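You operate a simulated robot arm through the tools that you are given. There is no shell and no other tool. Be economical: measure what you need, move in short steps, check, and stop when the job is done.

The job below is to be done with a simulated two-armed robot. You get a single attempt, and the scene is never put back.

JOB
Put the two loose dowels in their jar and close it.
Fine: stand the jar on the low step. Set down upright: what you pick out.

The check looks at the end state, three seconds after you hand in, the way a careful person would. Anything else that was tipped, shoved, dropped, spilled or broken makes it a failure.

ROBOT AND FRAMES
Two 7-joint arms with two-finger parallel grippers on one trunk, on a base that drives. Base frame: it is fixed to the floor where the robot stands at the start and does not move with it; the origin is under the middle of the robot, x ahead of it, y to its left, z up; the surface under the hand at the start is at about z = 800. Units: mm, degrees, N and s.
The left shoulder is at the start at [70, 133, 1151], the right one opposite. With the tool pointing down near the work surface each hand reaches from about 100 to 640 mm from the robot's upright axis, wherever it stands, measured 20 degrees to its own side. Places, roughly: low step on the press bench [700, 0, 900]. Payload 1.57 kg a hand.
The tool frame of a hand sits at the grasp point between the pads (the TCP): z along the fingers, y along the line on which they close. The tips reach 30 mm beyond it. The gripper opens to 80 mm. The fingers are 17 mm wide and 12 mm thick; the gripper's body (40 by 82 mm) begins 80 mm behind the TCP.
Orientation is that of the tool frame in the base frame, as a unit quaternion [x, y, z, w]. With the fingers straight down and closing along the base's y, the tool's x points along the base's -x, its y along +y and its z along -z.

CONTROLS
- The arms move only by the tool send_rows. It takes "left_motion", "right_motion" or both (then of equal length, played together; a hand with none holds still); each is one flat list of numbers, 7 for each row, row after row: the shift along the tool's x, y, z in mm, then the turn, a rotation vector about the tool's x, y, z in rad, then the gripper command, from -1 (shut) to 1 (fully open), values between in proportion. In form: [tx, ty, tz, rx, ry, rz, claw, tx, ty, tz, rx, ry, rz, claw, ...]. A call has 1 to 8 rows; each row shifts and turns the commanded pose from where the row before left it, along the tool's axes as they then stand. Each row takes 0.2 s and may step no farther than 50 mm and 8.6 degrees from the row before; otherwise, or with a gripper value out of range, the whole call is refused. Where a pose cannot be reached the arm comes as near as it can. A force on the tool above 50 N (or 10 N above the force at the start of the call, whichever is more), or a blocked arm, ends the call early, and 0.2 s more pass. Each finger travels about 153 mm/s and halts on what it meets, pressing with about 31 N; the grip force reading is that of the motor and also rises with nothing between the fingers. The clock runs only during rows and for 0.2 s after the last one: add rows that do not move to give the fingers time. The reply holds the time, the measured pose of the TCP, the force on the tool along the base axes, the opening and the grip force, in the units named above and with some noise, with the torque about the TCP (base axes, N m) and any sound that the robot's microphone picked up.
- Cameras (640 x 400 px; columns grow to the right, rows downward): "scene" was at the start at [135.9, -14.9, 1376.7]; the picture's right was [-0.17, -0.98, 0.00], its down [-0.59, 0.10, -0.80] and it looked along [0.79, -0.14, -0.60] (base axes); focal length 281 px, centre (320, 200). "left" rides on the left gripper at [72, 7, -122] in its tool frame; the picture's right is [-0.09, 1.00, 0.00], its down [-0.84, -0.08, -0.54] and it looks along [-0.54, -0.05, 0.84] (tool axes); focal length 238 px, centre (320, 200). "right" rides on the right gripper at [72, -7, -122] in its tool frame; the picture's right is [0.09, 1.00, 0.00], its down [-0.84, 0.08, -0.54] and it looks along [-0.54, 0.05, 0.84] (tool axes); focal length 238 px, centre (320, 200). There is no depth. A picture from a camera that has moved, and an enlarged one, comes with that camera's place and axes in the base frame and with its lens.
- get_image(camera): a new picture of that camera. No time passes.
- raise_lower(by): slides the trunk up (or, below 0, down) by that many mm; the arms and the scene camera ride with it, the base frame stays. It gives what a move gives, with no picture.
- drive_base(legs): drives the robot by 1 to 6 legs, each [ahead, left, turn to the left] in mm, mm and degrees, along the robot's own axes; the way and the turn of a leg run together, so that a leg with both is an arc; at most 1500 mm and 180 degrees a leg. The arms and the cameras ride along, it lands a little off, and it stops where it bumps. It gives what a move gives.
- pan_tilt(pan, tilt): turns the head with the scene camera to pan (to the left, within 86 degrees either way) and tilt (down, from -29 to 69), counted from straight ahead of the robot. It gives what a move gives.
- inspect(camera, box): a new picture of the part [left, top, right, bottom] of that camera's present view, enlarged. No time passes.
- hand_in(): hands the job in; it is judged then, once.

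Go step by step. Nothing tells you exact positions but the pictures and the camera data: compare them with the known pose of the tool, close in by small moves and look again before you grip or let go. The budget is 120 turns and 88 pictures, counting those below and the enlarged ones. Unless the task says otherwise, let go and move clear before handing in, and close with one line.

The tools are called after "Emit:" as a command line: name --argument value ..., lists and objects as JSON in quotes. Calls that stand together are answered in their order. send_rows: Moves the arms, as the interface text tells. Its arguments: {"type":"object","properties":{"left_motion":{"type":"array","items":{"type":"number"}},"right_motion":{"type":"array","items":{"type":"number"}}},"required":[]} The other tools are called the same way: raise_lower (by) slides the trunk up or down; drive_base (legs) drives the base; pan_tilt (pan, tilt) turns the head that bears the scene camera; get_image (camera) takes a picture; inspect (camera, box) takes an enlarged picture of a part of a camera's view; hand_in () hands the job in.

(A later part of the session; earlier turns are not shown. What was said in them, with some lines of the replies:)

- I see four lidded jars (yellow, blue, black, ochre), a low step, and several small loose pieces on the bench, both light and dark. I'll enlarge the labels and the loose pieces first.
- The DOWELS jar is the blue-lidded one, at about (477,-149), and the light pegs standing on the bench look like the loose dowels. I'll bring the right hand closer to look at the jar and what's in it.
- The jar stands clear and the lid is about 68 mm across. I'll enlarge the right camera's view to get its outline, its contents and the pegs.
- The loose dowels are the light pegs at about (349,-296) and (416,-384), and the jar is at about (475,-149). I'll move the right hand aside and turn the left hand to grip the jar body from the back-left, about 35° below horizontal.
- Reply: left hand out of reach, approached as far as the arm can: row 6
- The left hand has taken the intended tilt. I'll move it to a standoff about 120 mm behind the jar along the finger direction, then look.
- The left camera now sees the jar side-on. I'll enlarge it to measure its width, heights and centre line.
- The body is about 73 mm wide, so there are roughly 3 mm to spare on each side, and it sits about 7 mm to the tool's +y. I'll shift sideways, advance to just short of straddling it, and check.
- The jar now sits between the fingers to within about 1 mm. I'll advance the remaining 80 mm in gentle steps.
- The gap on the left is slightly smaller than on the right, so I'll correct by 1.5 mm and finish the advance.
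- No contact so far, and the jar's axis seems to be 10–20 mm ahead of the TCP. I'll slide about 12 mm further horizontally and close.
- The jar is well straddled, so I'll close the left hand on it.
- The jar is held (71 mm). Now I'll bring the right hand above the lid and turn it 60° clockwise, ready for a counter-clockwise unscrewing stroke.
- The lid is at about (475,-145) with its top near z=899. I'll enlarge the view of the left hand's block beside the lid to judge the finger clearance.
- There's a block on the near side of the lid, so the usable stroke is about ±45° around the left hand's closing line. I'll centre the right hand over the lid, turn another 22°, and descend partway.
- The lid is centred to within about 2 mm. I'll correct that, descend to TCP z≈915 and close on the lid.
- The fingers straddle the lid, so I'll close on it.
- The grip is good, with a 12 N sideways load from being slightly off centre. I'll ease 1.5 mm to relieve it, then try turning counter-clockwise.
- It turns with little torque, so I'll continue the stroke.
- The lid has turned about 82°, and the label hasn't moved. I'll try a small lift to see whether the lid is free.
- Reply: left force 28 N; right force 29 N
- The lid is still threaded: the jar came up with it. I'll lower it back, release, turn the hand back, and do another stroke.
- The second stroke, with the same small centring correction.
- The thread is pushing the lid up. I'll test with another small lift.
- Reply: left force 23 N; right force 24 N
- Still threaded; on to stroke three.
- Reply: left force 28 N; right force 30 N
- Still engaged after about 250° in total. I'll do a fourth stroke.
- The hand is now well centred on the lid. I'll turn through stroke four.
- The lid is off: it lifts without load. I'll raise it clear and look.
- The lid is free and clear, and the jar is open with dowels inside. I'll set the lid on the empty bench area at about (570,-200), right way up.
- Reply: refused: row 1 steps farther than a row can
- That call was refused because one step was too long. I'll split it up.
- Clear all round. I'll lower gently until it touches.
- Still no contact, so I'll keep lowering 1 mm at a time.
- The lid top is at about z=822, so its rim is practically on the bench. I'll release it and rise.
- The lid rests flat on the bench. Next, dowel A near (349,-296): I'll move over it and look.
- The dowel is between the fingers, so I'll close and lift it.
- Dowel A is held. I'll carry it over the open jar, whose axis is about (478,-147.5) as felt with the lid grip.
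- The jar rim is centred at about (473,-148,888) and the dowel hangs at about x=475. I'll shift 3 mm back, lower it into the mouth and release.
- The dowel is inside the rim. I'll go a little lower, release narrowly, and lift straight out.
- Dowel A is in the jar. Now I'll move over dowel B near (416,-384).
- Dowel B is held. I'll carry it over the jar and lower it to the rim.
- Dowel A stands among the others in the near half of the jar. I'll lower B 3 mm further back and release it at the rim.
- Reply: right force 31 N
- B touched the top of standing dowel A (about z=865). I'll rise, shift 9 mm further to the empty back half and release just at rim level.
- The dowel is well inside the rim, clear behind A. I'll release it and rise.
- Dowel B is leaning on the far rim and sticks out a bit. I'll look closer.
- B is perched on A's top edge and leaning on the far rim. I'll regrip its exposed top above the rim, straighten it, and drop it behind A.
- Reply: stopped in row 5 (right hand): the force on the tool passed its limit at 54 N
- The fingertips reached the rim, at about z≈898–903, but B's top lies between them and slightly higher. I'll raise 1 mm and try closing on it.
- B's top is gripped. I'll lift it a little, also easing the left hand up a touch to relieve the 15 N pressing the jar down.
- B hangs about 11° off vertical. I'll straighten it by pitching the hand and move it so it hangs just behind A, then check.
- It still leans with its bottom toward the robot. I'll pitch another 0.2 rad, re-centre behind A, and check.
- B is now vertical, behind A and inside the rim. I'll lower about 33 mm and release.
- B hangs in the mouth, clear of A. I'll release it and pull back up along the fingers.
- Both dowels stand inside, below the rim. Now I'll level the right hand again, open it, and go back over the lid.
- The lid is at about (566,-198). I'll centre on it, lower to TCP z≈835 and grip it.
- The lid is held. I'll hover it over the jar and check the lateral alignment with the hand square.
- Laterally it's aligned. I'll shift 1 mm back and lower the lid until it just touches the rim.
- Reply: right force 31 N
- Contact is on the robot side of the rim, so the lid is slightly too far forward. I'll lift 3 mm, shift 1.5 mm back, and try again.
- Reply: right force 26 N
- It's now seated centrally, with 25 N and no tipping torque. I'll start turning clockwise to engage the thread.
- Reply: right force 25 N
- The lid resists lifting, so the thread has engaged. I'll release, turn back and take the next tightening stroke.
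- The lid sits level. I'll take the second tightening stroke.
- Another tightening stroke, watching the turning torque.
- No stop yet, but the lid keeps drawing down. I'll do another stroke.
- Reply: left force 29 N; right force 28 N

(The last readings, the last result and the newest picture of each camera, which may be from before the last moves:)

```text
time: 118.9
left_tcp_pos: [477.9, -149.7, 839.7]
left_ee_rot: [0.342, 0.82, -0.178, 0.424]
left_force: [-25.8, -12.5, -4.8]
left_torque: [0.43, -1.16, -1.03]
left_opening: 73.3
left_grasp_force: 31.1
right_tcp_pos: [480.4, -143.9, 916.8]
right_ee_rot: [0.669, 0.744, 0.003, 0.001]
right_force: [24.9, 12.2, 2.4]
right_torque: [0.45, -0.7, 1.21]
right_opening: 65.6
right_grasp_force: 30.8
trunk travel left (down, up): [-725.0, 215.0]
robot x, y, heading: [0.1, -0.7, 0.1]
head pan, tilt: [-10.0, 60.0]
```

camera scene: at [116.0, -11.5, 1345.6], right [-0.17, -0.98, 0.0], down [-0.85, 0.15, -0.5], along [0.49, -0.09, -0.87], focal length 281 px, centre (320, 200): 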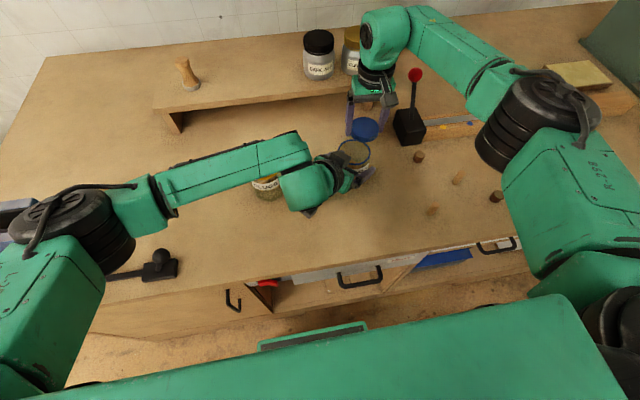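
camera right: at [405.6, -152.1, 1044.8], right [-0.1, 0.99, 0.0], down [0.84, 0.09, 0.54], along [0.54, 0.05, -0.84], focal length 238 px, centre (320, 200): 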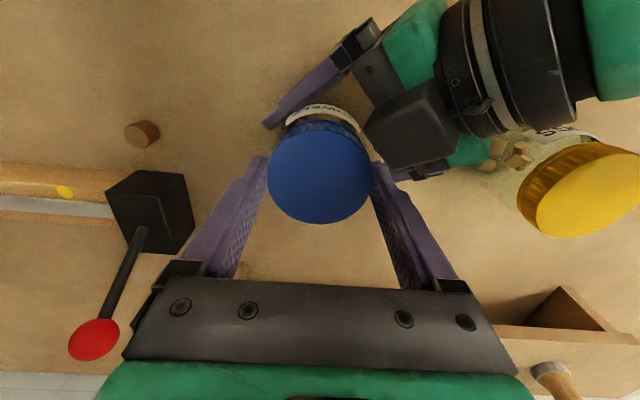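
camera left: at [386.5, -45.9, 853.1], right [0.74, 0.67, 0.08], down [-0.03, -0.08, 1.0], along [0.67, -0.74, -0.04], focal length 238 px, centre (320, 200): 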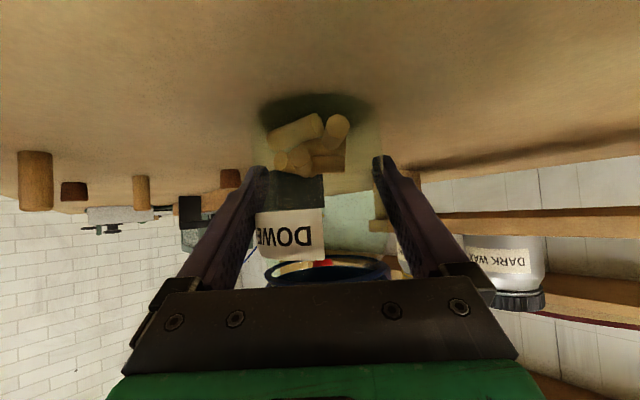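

The lid has hit its stop (over 1 N·m), so it's tight. I'll release the right hand, rise, and look.

Emit:
send_rows --right_motion '[0, 0, 0, 0, 0, -0.08, 0.3, 0, 0, 0, 0, 0, 0, 1, 0, 0, 0, 0, 0, 0, 1, 0, 0, -30, 0, 0, 0, 1, 0, 0, -45, 0, 0, 0, 1, 0, 0, -45, 0, 0, 0, 1, 0, 0, 0, 0, 0, 0, 1]'

Emit:
get_image --camera "scene"

Emit:
get_image --camera "left"

```text
time: 120.5
left_tcp_pos: [482.6, -147.9, 840.5]
left_ee_rot: [0.339, 0.821, -0.174, 0.424]
left_force: [0.2, 1.0, -2.8]
left_torque: [0.03, 0.01, -0.02]
left_opening: 74.1
left_grasp_force: 31.0
right_tcp_pos: [477.2, -144.5, 1034.6]
right_ee_rot: [0.636, 0.771, -0.002, -0.002]
right_force: [0.3, -0.7, 0.1]
right_torque: [-0.05, 0.01, 0.0]
right_opening: 80.0
right_grasp_force: 0.1
trunk travel left (down, up): [-725.0, 215.0]
robot x, y, heading: [-0.2, 0.6, -0.1]
head pan, tilt: [-10.0, 60.0]
```

```text
14 pictures are left
camera scene: at [116.8, -12.0, 1345.5], right [-0.17, -0.98, 0.0], down [-0.85, 0.15, -0.5], along [0.49, -0.09, -0.87], focal length 281 px, centre (320, 200)
```

scene: 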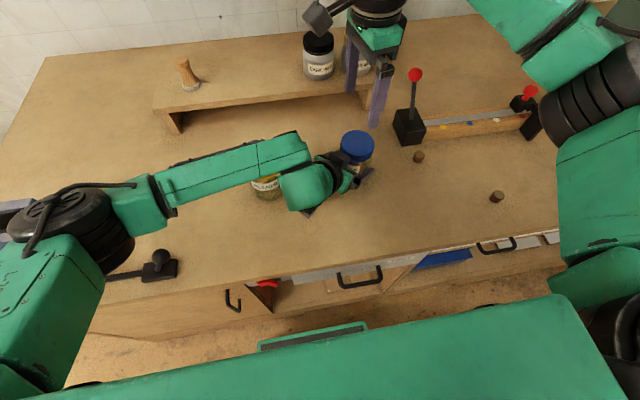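

```text
13 pictures are left
camera left: at [387.5, -44.5, 851.6], right [0.74, 0.67, 0.08], down [-0.03, -0.09, 1.0], along [0.67, -0.74, -0.05], focal length 238 px, centre (320, 200)
```

left: 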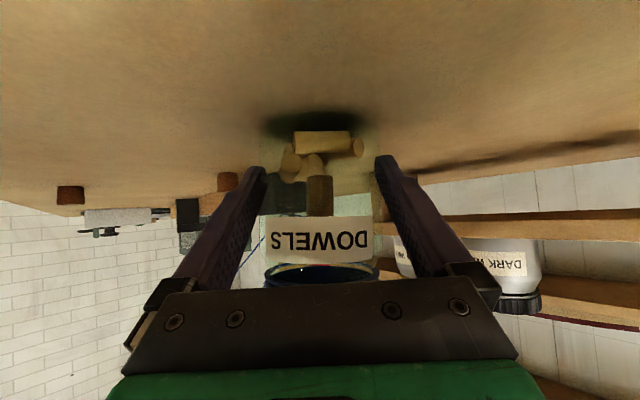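

The jar is closed and held, with both dowels inside. I'll move the right hand aside, then lift the jar with the left.

Emit:
send_rows --right_motion '[-34.5, -26.3, -10, 0, 0, 0, 1, -34.5, -26.3, -10, 0, 0, 0, 1, -34.5, -26.3, -10, 0, 0, 0, 1, -34.5, -26.3, -10, 0, 0, 0, 1, 0, 0, 0, 0, 0, 0, 1]'

Emit:
send_rows --left_motion '[-8, 0, -5.7, 0, 0, 0, 0, -16, 0, -11.4, 0, 0, 0, 0, -24, 0, -17, 0, 0, 0, 0, 0, 0, 0, 0, 0, 0, 0]'

Emit:
get_image --camera "scene"

```text
time: 121.7
left_tcp_pos: [483.0, -147.5, 840.0]
left_ee_rot: [0.339, 0.821, -0.175, 0.424]
left_force: [0.5, -0.6, -1.7]
left_torque: [0.0, 0.04, -0.02]
left_opening: 74.0
left_grasp_force: 30.9
right_tcp_pos: [403.3, -302.1, 1074.1]
right_ee_rot: [0.636, 0.772, -0.002, 0.0]
right_force: [0.4, 0.2, -0.8]
right_torque: [-0.03, 0.04, 0.01]
right_opening: 80.0
right_grasp_force: 0.1
trunk travel left (down, up): [-725.0, 215.0]
robot x, y, heading: [-0.5, -3.5, 0.1]
head pan, tilt: [-10.0, 60.0]
```

```text
time: 122.7
left_tcp_pos: [481.2, -148.1, 900.8]
left_ee_rot: [0.339, 0.821, -0.174, 0.425]
left_force: [-0.3, -0.4, -2.0]
left_torque: [0.0, 0.01, -0.03]
left_opening: 74.0
left_grasp_force: 30.8
right_tcp_pos: [402.8, -301.9, 1074.8]
right_ee_rot: [0.637, 0.771, -0.001, -0.001]
right_force: [0.6, 1.1, -0.3]
right_torque: [0.02, -0.02, 0.01]
right_opening: 79.9
right_grasp_force: 0.0
trunk travel left (down, up): [-725.0, 215.0]
robot x, y, heading: [-2.4, -3.0, 0.0]
head pan, tilt: [-10.0, 60.0]
```

```text
12 pictures are left
camera scene: at [116.7, -11.9, 1345.5], right [-0.17, -0.98, 0.0], down [-0.85, 0.15, -0.5], along [0.49, -0.09, -0.87], focal length 281 px, centre (320, 200)
```

scene: 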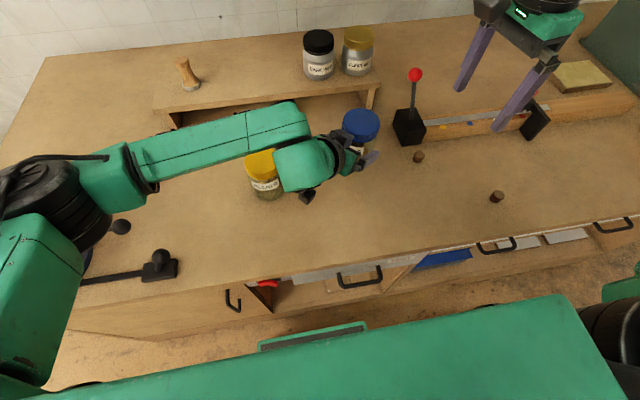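

The jar is lifting securely. I'll raise it further and swing the hand to point straight ahead.

Emit:
send_rows --left_motion '[-33, 0, -23, 0, 0, 0, 0, -33, 0, -23, 0, 0, 0, 0, -33, 0, -23, 0, 0, 0, 0, 0, 0, 0, 0, 0, 0, 0]'

Emit:
send_rows --left_motion '[0, 0, 0, -0.107, 0, -0.075, 0, 0, 0, 0, -0.107, 0, -0.075, 0, 0, 0, 0, -0.107, 0, -0.075, 0, 0, 0, 0, -0.107, 0, -0.075, 0, 0, 0, 0, -0.107, 0, -0.075, 0, 0, 0, 0, -0.107, 0, -0.075, 0, 0, 0, 0, 0, 0, 0, 0]'

```text
time: 123.7
left_tcp_pos: [480.7, -148.3, 1022.6]
left_ee_rot: [0.338, 0.821, -0.174, 0.425]
left_force: [0.3, -0.2, -2.8]
left_torque: [0.02, 0.05, 0.01]
left_opening: 73.9
left_grasp_force: 31.8
right_tcp_pos: [403.3, -301.2, 1075.4]
right_ee_rot: [0.637, 0.771, -0.002, -0.001]
right_force: [0.3, -0.7, -0.8]
right_torque: [-0.03, -0.01, 0.02]
right_opening: 80.0
right_grasp_force: 0.0
trunk travel left (down, up): [-725.0, 215.0]
robot x, y, heading: [0.0, -0.7, 0.1]
head pan, tilt: [-10.0, 60.0]
```

```text
time: 125.3
left_tcp_pos: [481.7, -147.9, 1021.0]
left_ee_rot: [-0.001, 0.888, 0.003, 0.46]
left_force: [0.1, 0.4, -2.5]
left_torque: [0.01, 0.03, 0.01]
left_opening: 73.5
left_grasp_force: 30.7
right_tcp_pos: [403.0, -302.2, 1074.9]
right_ee_rot: [0.637, 0.771, -0.001, -0.002]
right_force: [-0.2, -0.1, 0.1]
right_torque: [-0.02, -0.04, -0.02]
right_opening: 80.0
right_grasp_force: 0.0
trunk travel left (down, up): [-725.0, 215.0]
robot x, y, heading: [-0.4, -0.4, 0.0]
head pan, tilt: [-10.0, 60.0]
```

The hand now points forward with the jar upright. I'll carry it toward the free space on the step, about (735, 40), staying high.

Emit:
send_rows --left_motion '[-20.9, 26.9, 29.5, 0, 0, 0, 0, -20.9, 26.9, 29.5, 0, 0, 0, 0, -20.9, 26.9, 29.5, 0, 0, 0, 0, -20.9, 26.9, 29.5, 0, 0, 0, 0, -20.9, 26.9, 29.5, 0, 0, 0, 0, -20.9, 26.9, 29.5, 0, 0, 0, 0, 0, 0, 0, 0, 0, 0, 0]'

Emit:
pan_tilt --pan 3 --tilt 32

Emit:
get_image --camera "scene"

Emit:
get_image --camera "left"

```text
time: 126.9
left_tcp_pos: [698.0, 12.1, 1023.0]
left_ee_rot: [0.0, 0.888, 0.003, 0.459]
left_force: [0.0, 0.0, -2.3]
left_torque: [-0.01, 0.03, 0.0]
left_opening: 73.8
left_grasp_force: 30.5
right_tcp_pos: [402.4, -301.6, 1074.8]
right_ee_rot: [0.637, 0.771, -0.002, -0.001]
right_force: [-0.4, 0.1, -0.5]
right_torque: [-0.01, 0.03, 0.01]
right_opening: 79.9
right_grasp_force: 0.1
trunk travel left (down, up): [-725.0, 215.0]
robot x, y, heading: [0.8, -2.6, -0.0]
head pan, tilt: [-10.0, 60.0]
```

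```text
time: 127.8
left_tcp_pos: [697.6, 12.4, 1023.1]
left_ee_rot: [0.0, 0.888, 0.003, 0.46]
left_force: [-0.5, -0.7, -3.3]
left_torque: [0.03, 0.01, 0.0]
left_opening: 73.6
left_grasp_force: 31.0
right_tcp_pos: [404.5, -301.5, 1073.9]
right_ee_rot: [0.636, 0.771, -0.001, -0.002]
right_force: [-0.3, 0.4, -0.3]
right_torque: [-0.02, -0.03, 0.0]
right_opening: 80.0
right_grasp_force: 0.1
trunk travel left (down, up): [-725.0, 215.0]
robot x, y, heading: [-1.5, 4.2, -0.4]
head pan, tilt: [3.0, 32.0]
```

```text
11 pictures are left
camera scene: at [140.7, 4.6, 1384.3], right [0.05, -1.0, 0.0], down [-0.53, -0.03, -0.85], along [0.85, 0.04, -0.53], focal length 281 px, centre (320, 200)
```

scene: 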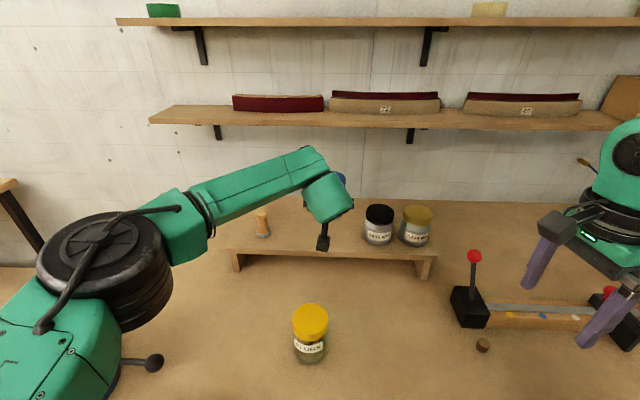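

```text
10 pictures are left
camera left: at [557.5, 18.5, 1034.2], right [0.05, 1.0, 0.08], down [0.04, -0.08, 1.0], along [1.0, -0.05, -0.04], focal length 238 px, centre (320, 200)
```

left: 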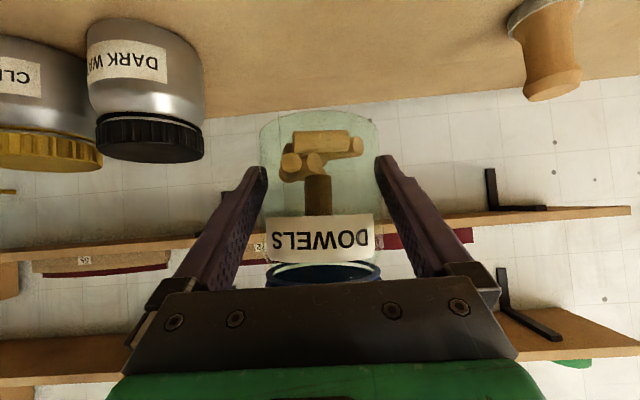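

The jar hangs upright. The step top looks to be about z=885–900, and the gap between the dark wax jar and the knob is centred near y≈45. I'll move above it, to about 30 mm clearance.

Emit:
send_rows --left_motion '[-7.7, 11, 10.9, 0, 0, 0, 0, -7.7, 11, 10.9, 0, 0, 0, 0, -7.7, 11, 10.9, 0, 0, 0, 0, 25.7, 0, 18.2, 0, 0, 0, 0, 20, 0, 14.1, 0, 0, 0, 0, 0, 0, 0, 0, 0, 0, 0]'

Emit:
get_image --camera "left"

Emit:
inspect --camera "scene" --box '[220, 160, 460, 300]'

```text
time: 129.2
left_tcp_pos: [739.2, 46.3, 966.2]
left_ee_rot: [0.0, 0.888, 0.002, 0.46]
left_force: [-0.4, 0.8, -2.6]
left_torque: [-0.02, 0.05, 0.0]
left_opening: 73.9
left_grasp_force: 31.6
right_tcp_pos: [402.4, -301.1, 1074.7]
right_ee_rot: [0.636, 0.771, -0.001, -0.001]
right_force: [-0.4, 0.6, -0.8]
right_torque: [-0.01, 0.0, 0.02]
right_opening: 80.2
right_grasp_force: 0.0
trunk travel left (down, up): [-725.0, 215.0]
robot x, y, heading: [0.9, 1.2, 0.2]
head pan, tilt: [3.0, 32.0]
```

```text
9 pictures are left
camera left: at [599.0, 52.3, 977.1], right [0.05, 1.0, 0.08], down [0.04, -0.08, 1.0], along [1.0, -0.05, -0.04], focal length 238 px, centre (320, 200)
```

left: 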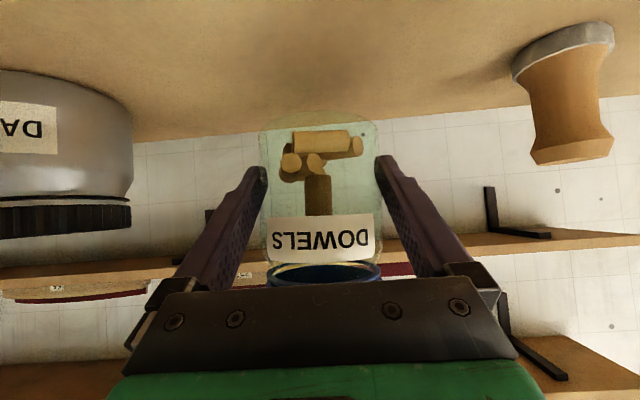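

```text
2.67 times, centred on (340, 230) of scene
camera zoom: at [140.2, 4.7, 1384.5], right [0.05, -1.0, 0.0], down [-0.53, -0.03, -0.85], along [0.85, 0.04, -0.53], focal length 750 px, centre (267, 120)
```

zoom: 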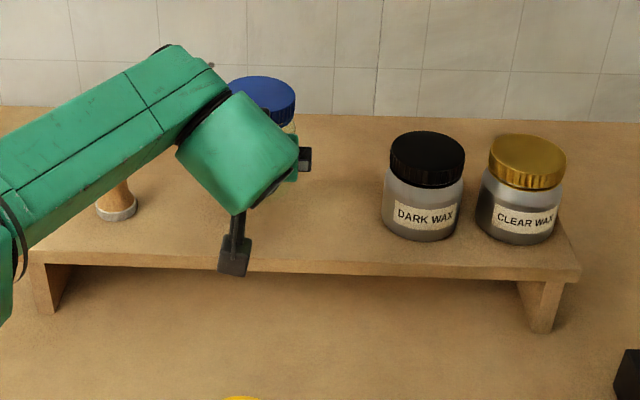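

It's well placed over the step, clear of the wax jar and the knob. I'll lower gently until contact.

Emit:
send_rows --left_motion '[8.2, 0, 5.8, 0, 0, 0, 0, 8.2, 0, 5.8, 0, 0, 0, 0, 4.1, 0, 2.9, 0, 0, 0, 0, 1.6, 0, 1.2, 0, 0, 0, 0, 1.6, 0, 1.2, 0, 0, 0, 0, 0, 0, 0, 0, 0, 0, 0]'

```text
time: 130.6
left_tcp_pos: [738.1, 47.2, 936.2]
left_ee_rot: [-0.001, 0.888, 0.003, 0.46]
left_force: [-0.4, 0.5, -2.0]
left_torque: [0.02, 0.04, -0.02]
left_opening: 73.4
left_grasp_force: 31.4
right_tcp_pos: [404.0, -302.8, 1074.0]
right_ee_rot: [0.637, 0.771, -0.001, 0.0]
right_force: [-0.2, -0.2, -0.2]
right_torque: [0.01, 0.03, 0.0]
right_opening: 80.2
right_grasp_force: 0.1
trunk travel left (down, up): [-725.0, 215.0]
robot x, y, heading: [0.7, -0.0, 0.1]
head pan, tilt: [3.0, 32.0]
```

Emit:
send_rows --left_motion '[1.2, 0, 0.9, 0, 0, 0, 0, 1.2, 0, 0.9, 0, 0, 0, 0, 1.2, 0, 0.9, 0, 0, 0, 0, 1.2, 0, 0.9, 0, 0, 0, 0, 0, 0, 0, 0, 0, 0, 0]'

Emit:
inspect --camera "left" --box '[220, 60, 420, 240]'

```text
time: 131.8
left_tcp_pos: [739.3, 47.3, 931.4]
left_ee_rot: [-0.001, 0.887, 0.003, 0.462]
left_force: [1.5, 0.3, 1.9]
left_torque: [-0.1, -0.05, 0.03]
left_opening: 73.5
left_grasp_force: 31.1
right_tcp_pos: [403.9, -302.2, 1074.8]
right_ee_rot: [0.637, 0.771, -0.001, -0.001]
right_force: [0.8, -0.3, 0.1]
right_torque: [0.01, 0.01, -0.02]
right_opening: 80.0
right_grasp_force: 0.0
trunk travel left (down, up): [-725.0, 215.0]
robot x, y, heading: [1.3, 0.1, 0.1]
head pan, tilt: [3.0, 32.0]
```

```text
2.22 times, centred on (320, 150) of left
camera zoom: at [598.3, 52.4, 942.8], right [0.05, 1.0, 0.08], down [0.04, -0.08, 1.0], along [1.0, -0.05, -0.04], focal length 530 px, centre (320, 311)
```

zoom: 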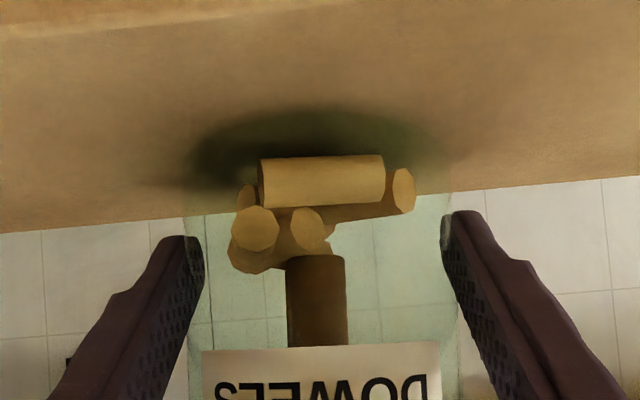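

Contact is starting. I'll go another millimetre to seat it.

Emit:
send_rows --left_motion '[0.8, 0, 0.6, 0, 0, 0, 0, 0.4, 0, 0.3, 0, 0, 0, 0, 0, 0, 0, 0, 0, 0, 0]'

```text
time: 132.6
left_tcp_pos: [739.0, 47.1, 931.3]
left_ee_rot: [-0.001, 0.887, 0.004, 0.462]
left_force: [4.5, 1.9, 8.0]
left_torque: [-0.2, -0.06, 0.07]
left_opening: 72.9
left_grasp_force: 31.2
right_tcp_pos: [400.9, -302.6, 1074.9]
right_ee_rot: [0.637, 0.771, -0.001, 0.0]
right_force: [-0.3, -0.7, 1.0]
right_torque: [0.0, 0.01, 0.0]
right_opening: 80.0
right_grasp_force: 0.2
trunk travel left (down, up): [-725.0, 215.0]
robot x, y, heading: [1.0, 1.7, 0.0]
head pan, tilt: [3.0, 32.0]
```

The jar is seated. I'll open the left hand and check before backing away.

Emit:
send_rows --left_motion '[0, 0, 0, 0, 0, 0, 0.9, 0, 0, 0, 0, 0, 0, 1, 0, 0, 0, 0, 0, 0, 1, 0, 0, 0, 0, 0, 0, 1]'

Emit:
inspect --camera "left" --box '[220, 60, 420, 290]'

```text
time: 133.6
left_tcp_pos: [739.7, 46.5, 929.9]
left_ee_rot: [-0.001, 0.887, 0.003, 0.461]
left_force: [-0.2, 0.2, -1.0]
left_torque: [-0.04, -0.01, -0.02]
left_opening: 80.0
left_grasp_force: 0.2
right_tcp_pos: [402.3, -302.3, 1074.4]
right_ee_rot: [0.637, 0.771, -0.001, -0.001]
right_force: [0.9, -0.4, 0.3]
right_torque: [-0.02, -0.04, 0.02]
right_opening: 80.1
right_grasp_force: 0.0
trunk travel left (down, up): [-725.0, 215.0]
robot x, y, heading: [-3.4, 2.2, 0.1]
head pan, tilt: [3.0, 32.0]
```

```text
1.74 times, centred on (320, 175) of left
camera zoom: at [598.1, 52.8, 940.6], right [0.05, 1.0, 0.08], down [0.04, -0.08, 1.0], along [1.0, -0.05, -0.04], focal length 414 px, centre (320, 244)
```

zoom: 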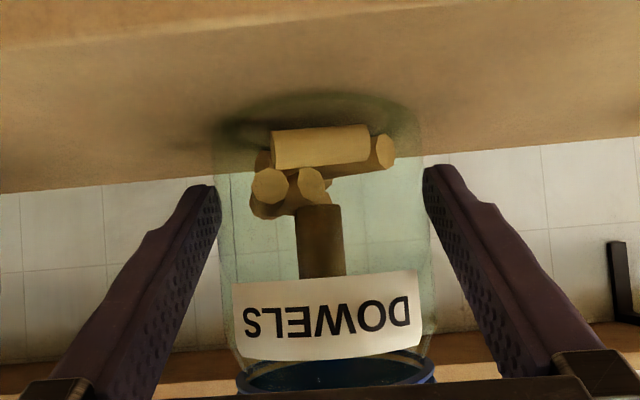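

The jar stands free between the fingers. I'll back straight out slowly.

Emit:
send_rows --left_motion '[3.5, 0, -4.9, 0, 0, 0, 1, 3.5, 0, -4.9, 0, 0, 0, 1, 0, 0, -12, 0, 0, 0, 1, 0, 0, -16, 0, 0, 0, 1, 0, 0, -20, 0, 0, 0, 1, 0, 0, -25, 0, 0, 0, 1, 0, 0, -35, 0, 0, 0, 1, 0, 0, -40, 0, 0, 0, 1]'

Emit:
get_image --camera "left"

```text
time: 135.4
left_tcp_pos: [605.8, 45.6, 1014.8]
left_ee_rot: [-0.001, 0.887, 0.003, 0.462]
left_force: [0.4, 0.0, 0.3]
left_torque: [0.03, -0.03, 0.0]
left_opening: 80.0
left_grasp_force: 0.1
right_tcp_pos: [401.0, -302.2, 1075.3]
right_ee_rot: [0.637, 0.771, -0.001, 0.0]
right_force: [-0.3, 0.5, 0.1]
right_torque: [0.03, -0.03, -0.02]
right_opening: 79.9
right_grasp_force: 0.0
trunk travel left (down, up): [-725.0, 215.0]
robot x, y, heading: [-1.8, 3.0, 0.1]
head pan, tilt: [3.0, 32.0]
```

```text
5 pictures are left
camera left: at [464.4, 52.1, 1025.9], right [0.05, 1.0, 0.08], down [0.04, -0.08, 1.0], along [1.0, -0.05, -0.04], focal length 238 px, centre (320, 200)
```

left: 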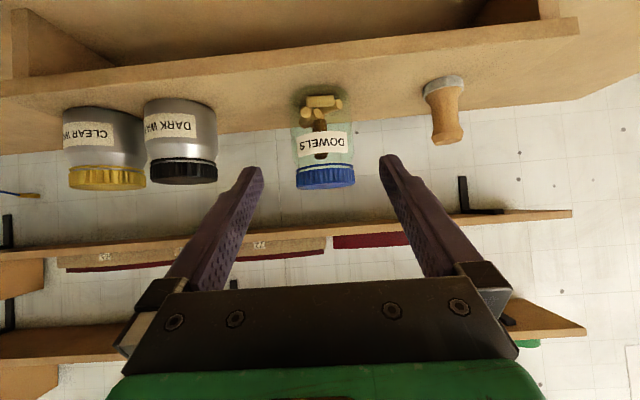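

The DOWELS jar stands upright on the step between its neighbours. I'll raise the left hand a little more and take one last overall look.

Emit:
send_rows --left_motion '[-25, 0, -35, 0, 0, 0, 1, -25, 0, -35, 0, 0, 0, 1, 0, 0, 0, 0, 0, 0, 1]'

Emit:
pan_tilt --pan -8 --tilt 42

Emit:
get_image --camera "scene"

```text
time: 136.2
left_tcp_pos: [576.5, 44.9, 1093.1]
left_ee_rot: [-0.001, 0.888, 0.003, 0.46]
left_force: [0.2, 0.8, 0.0]
left_torque: [-0.01, 0.0, 0.02]
left_opening: 79.9
left_grasp_force: 0.1
right_tcp_pos: [404.0, -302.6, 1073.8]
right_ee_rot: [0.637, 0.771, -0.001, -0.001]
right_force: [0.8, 0.2, -0.9]
right_torque: [-0.01, 0.02, 0.03]
right_opening: 80.0
right_grasp_force: 0.1
trunk travel left (down, up): [-725.0, 215.0]
robot x, y, heading: [3.2, 0.1, 0.1]
head pan, tilt: [3.0, 32.0]
```

```text
time: 136.9
left_tcp_pos: [575.6, 45.1, 1092.7]
left_ee_rot: [0.0, 0.887, 0.002, 0.461]
left_force: [-0.6, -0.2, 0.5]
left_torque: [0.01, 0.02, -0.02]
left_opening: 80.1
left_grasp_force: 0.1
right_tcp_pos: [403.6, -301.5, 1074.0]
right_ee_rot: [0.637, 0.771, -0.001, -0.001]
right_force: [0.0, 0.4, 0.4]
right_torque: [0.03, -0.02, 0.0]
right_opening: 79.9
right_grasp_force: 0.1
trunk travel left (down, up): [-725.0, 215.0]
robot x, y, heading: [-2.0, -1.1, 0.1]
head pan, tilt: [-8.0, 42.0]
```

```text
4 pictures are left
camera scene: at [133.3, -11.7, 1369.4], right [-0.14, -0.99, 0.0], down [-0.66, 0.09, -0.74], along [0.74, -0.1, -0.67], focal length 281 px, centre (320, 200)
```

scene: 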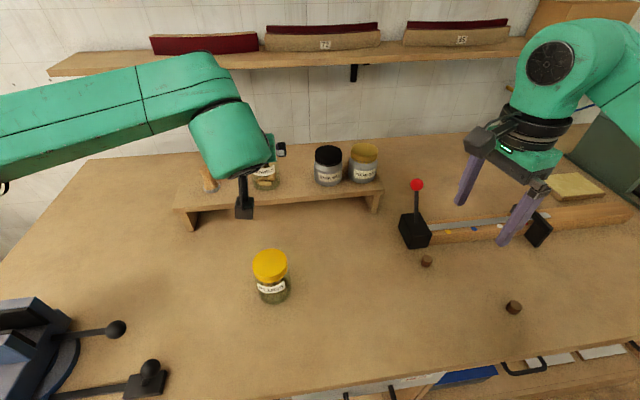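

The jar is closed and upright on the step, and nothing else has moved: the plugs, the other jars and the knob are where they were. Both hands are clear, so I'm handing in.

Emit:
hand_in

```text
The job is handed in.
```

I put both loose dowels in the DOWELS jar, screwed its lid tight and stood it upright on the low step; nothing else was tipped or moved.
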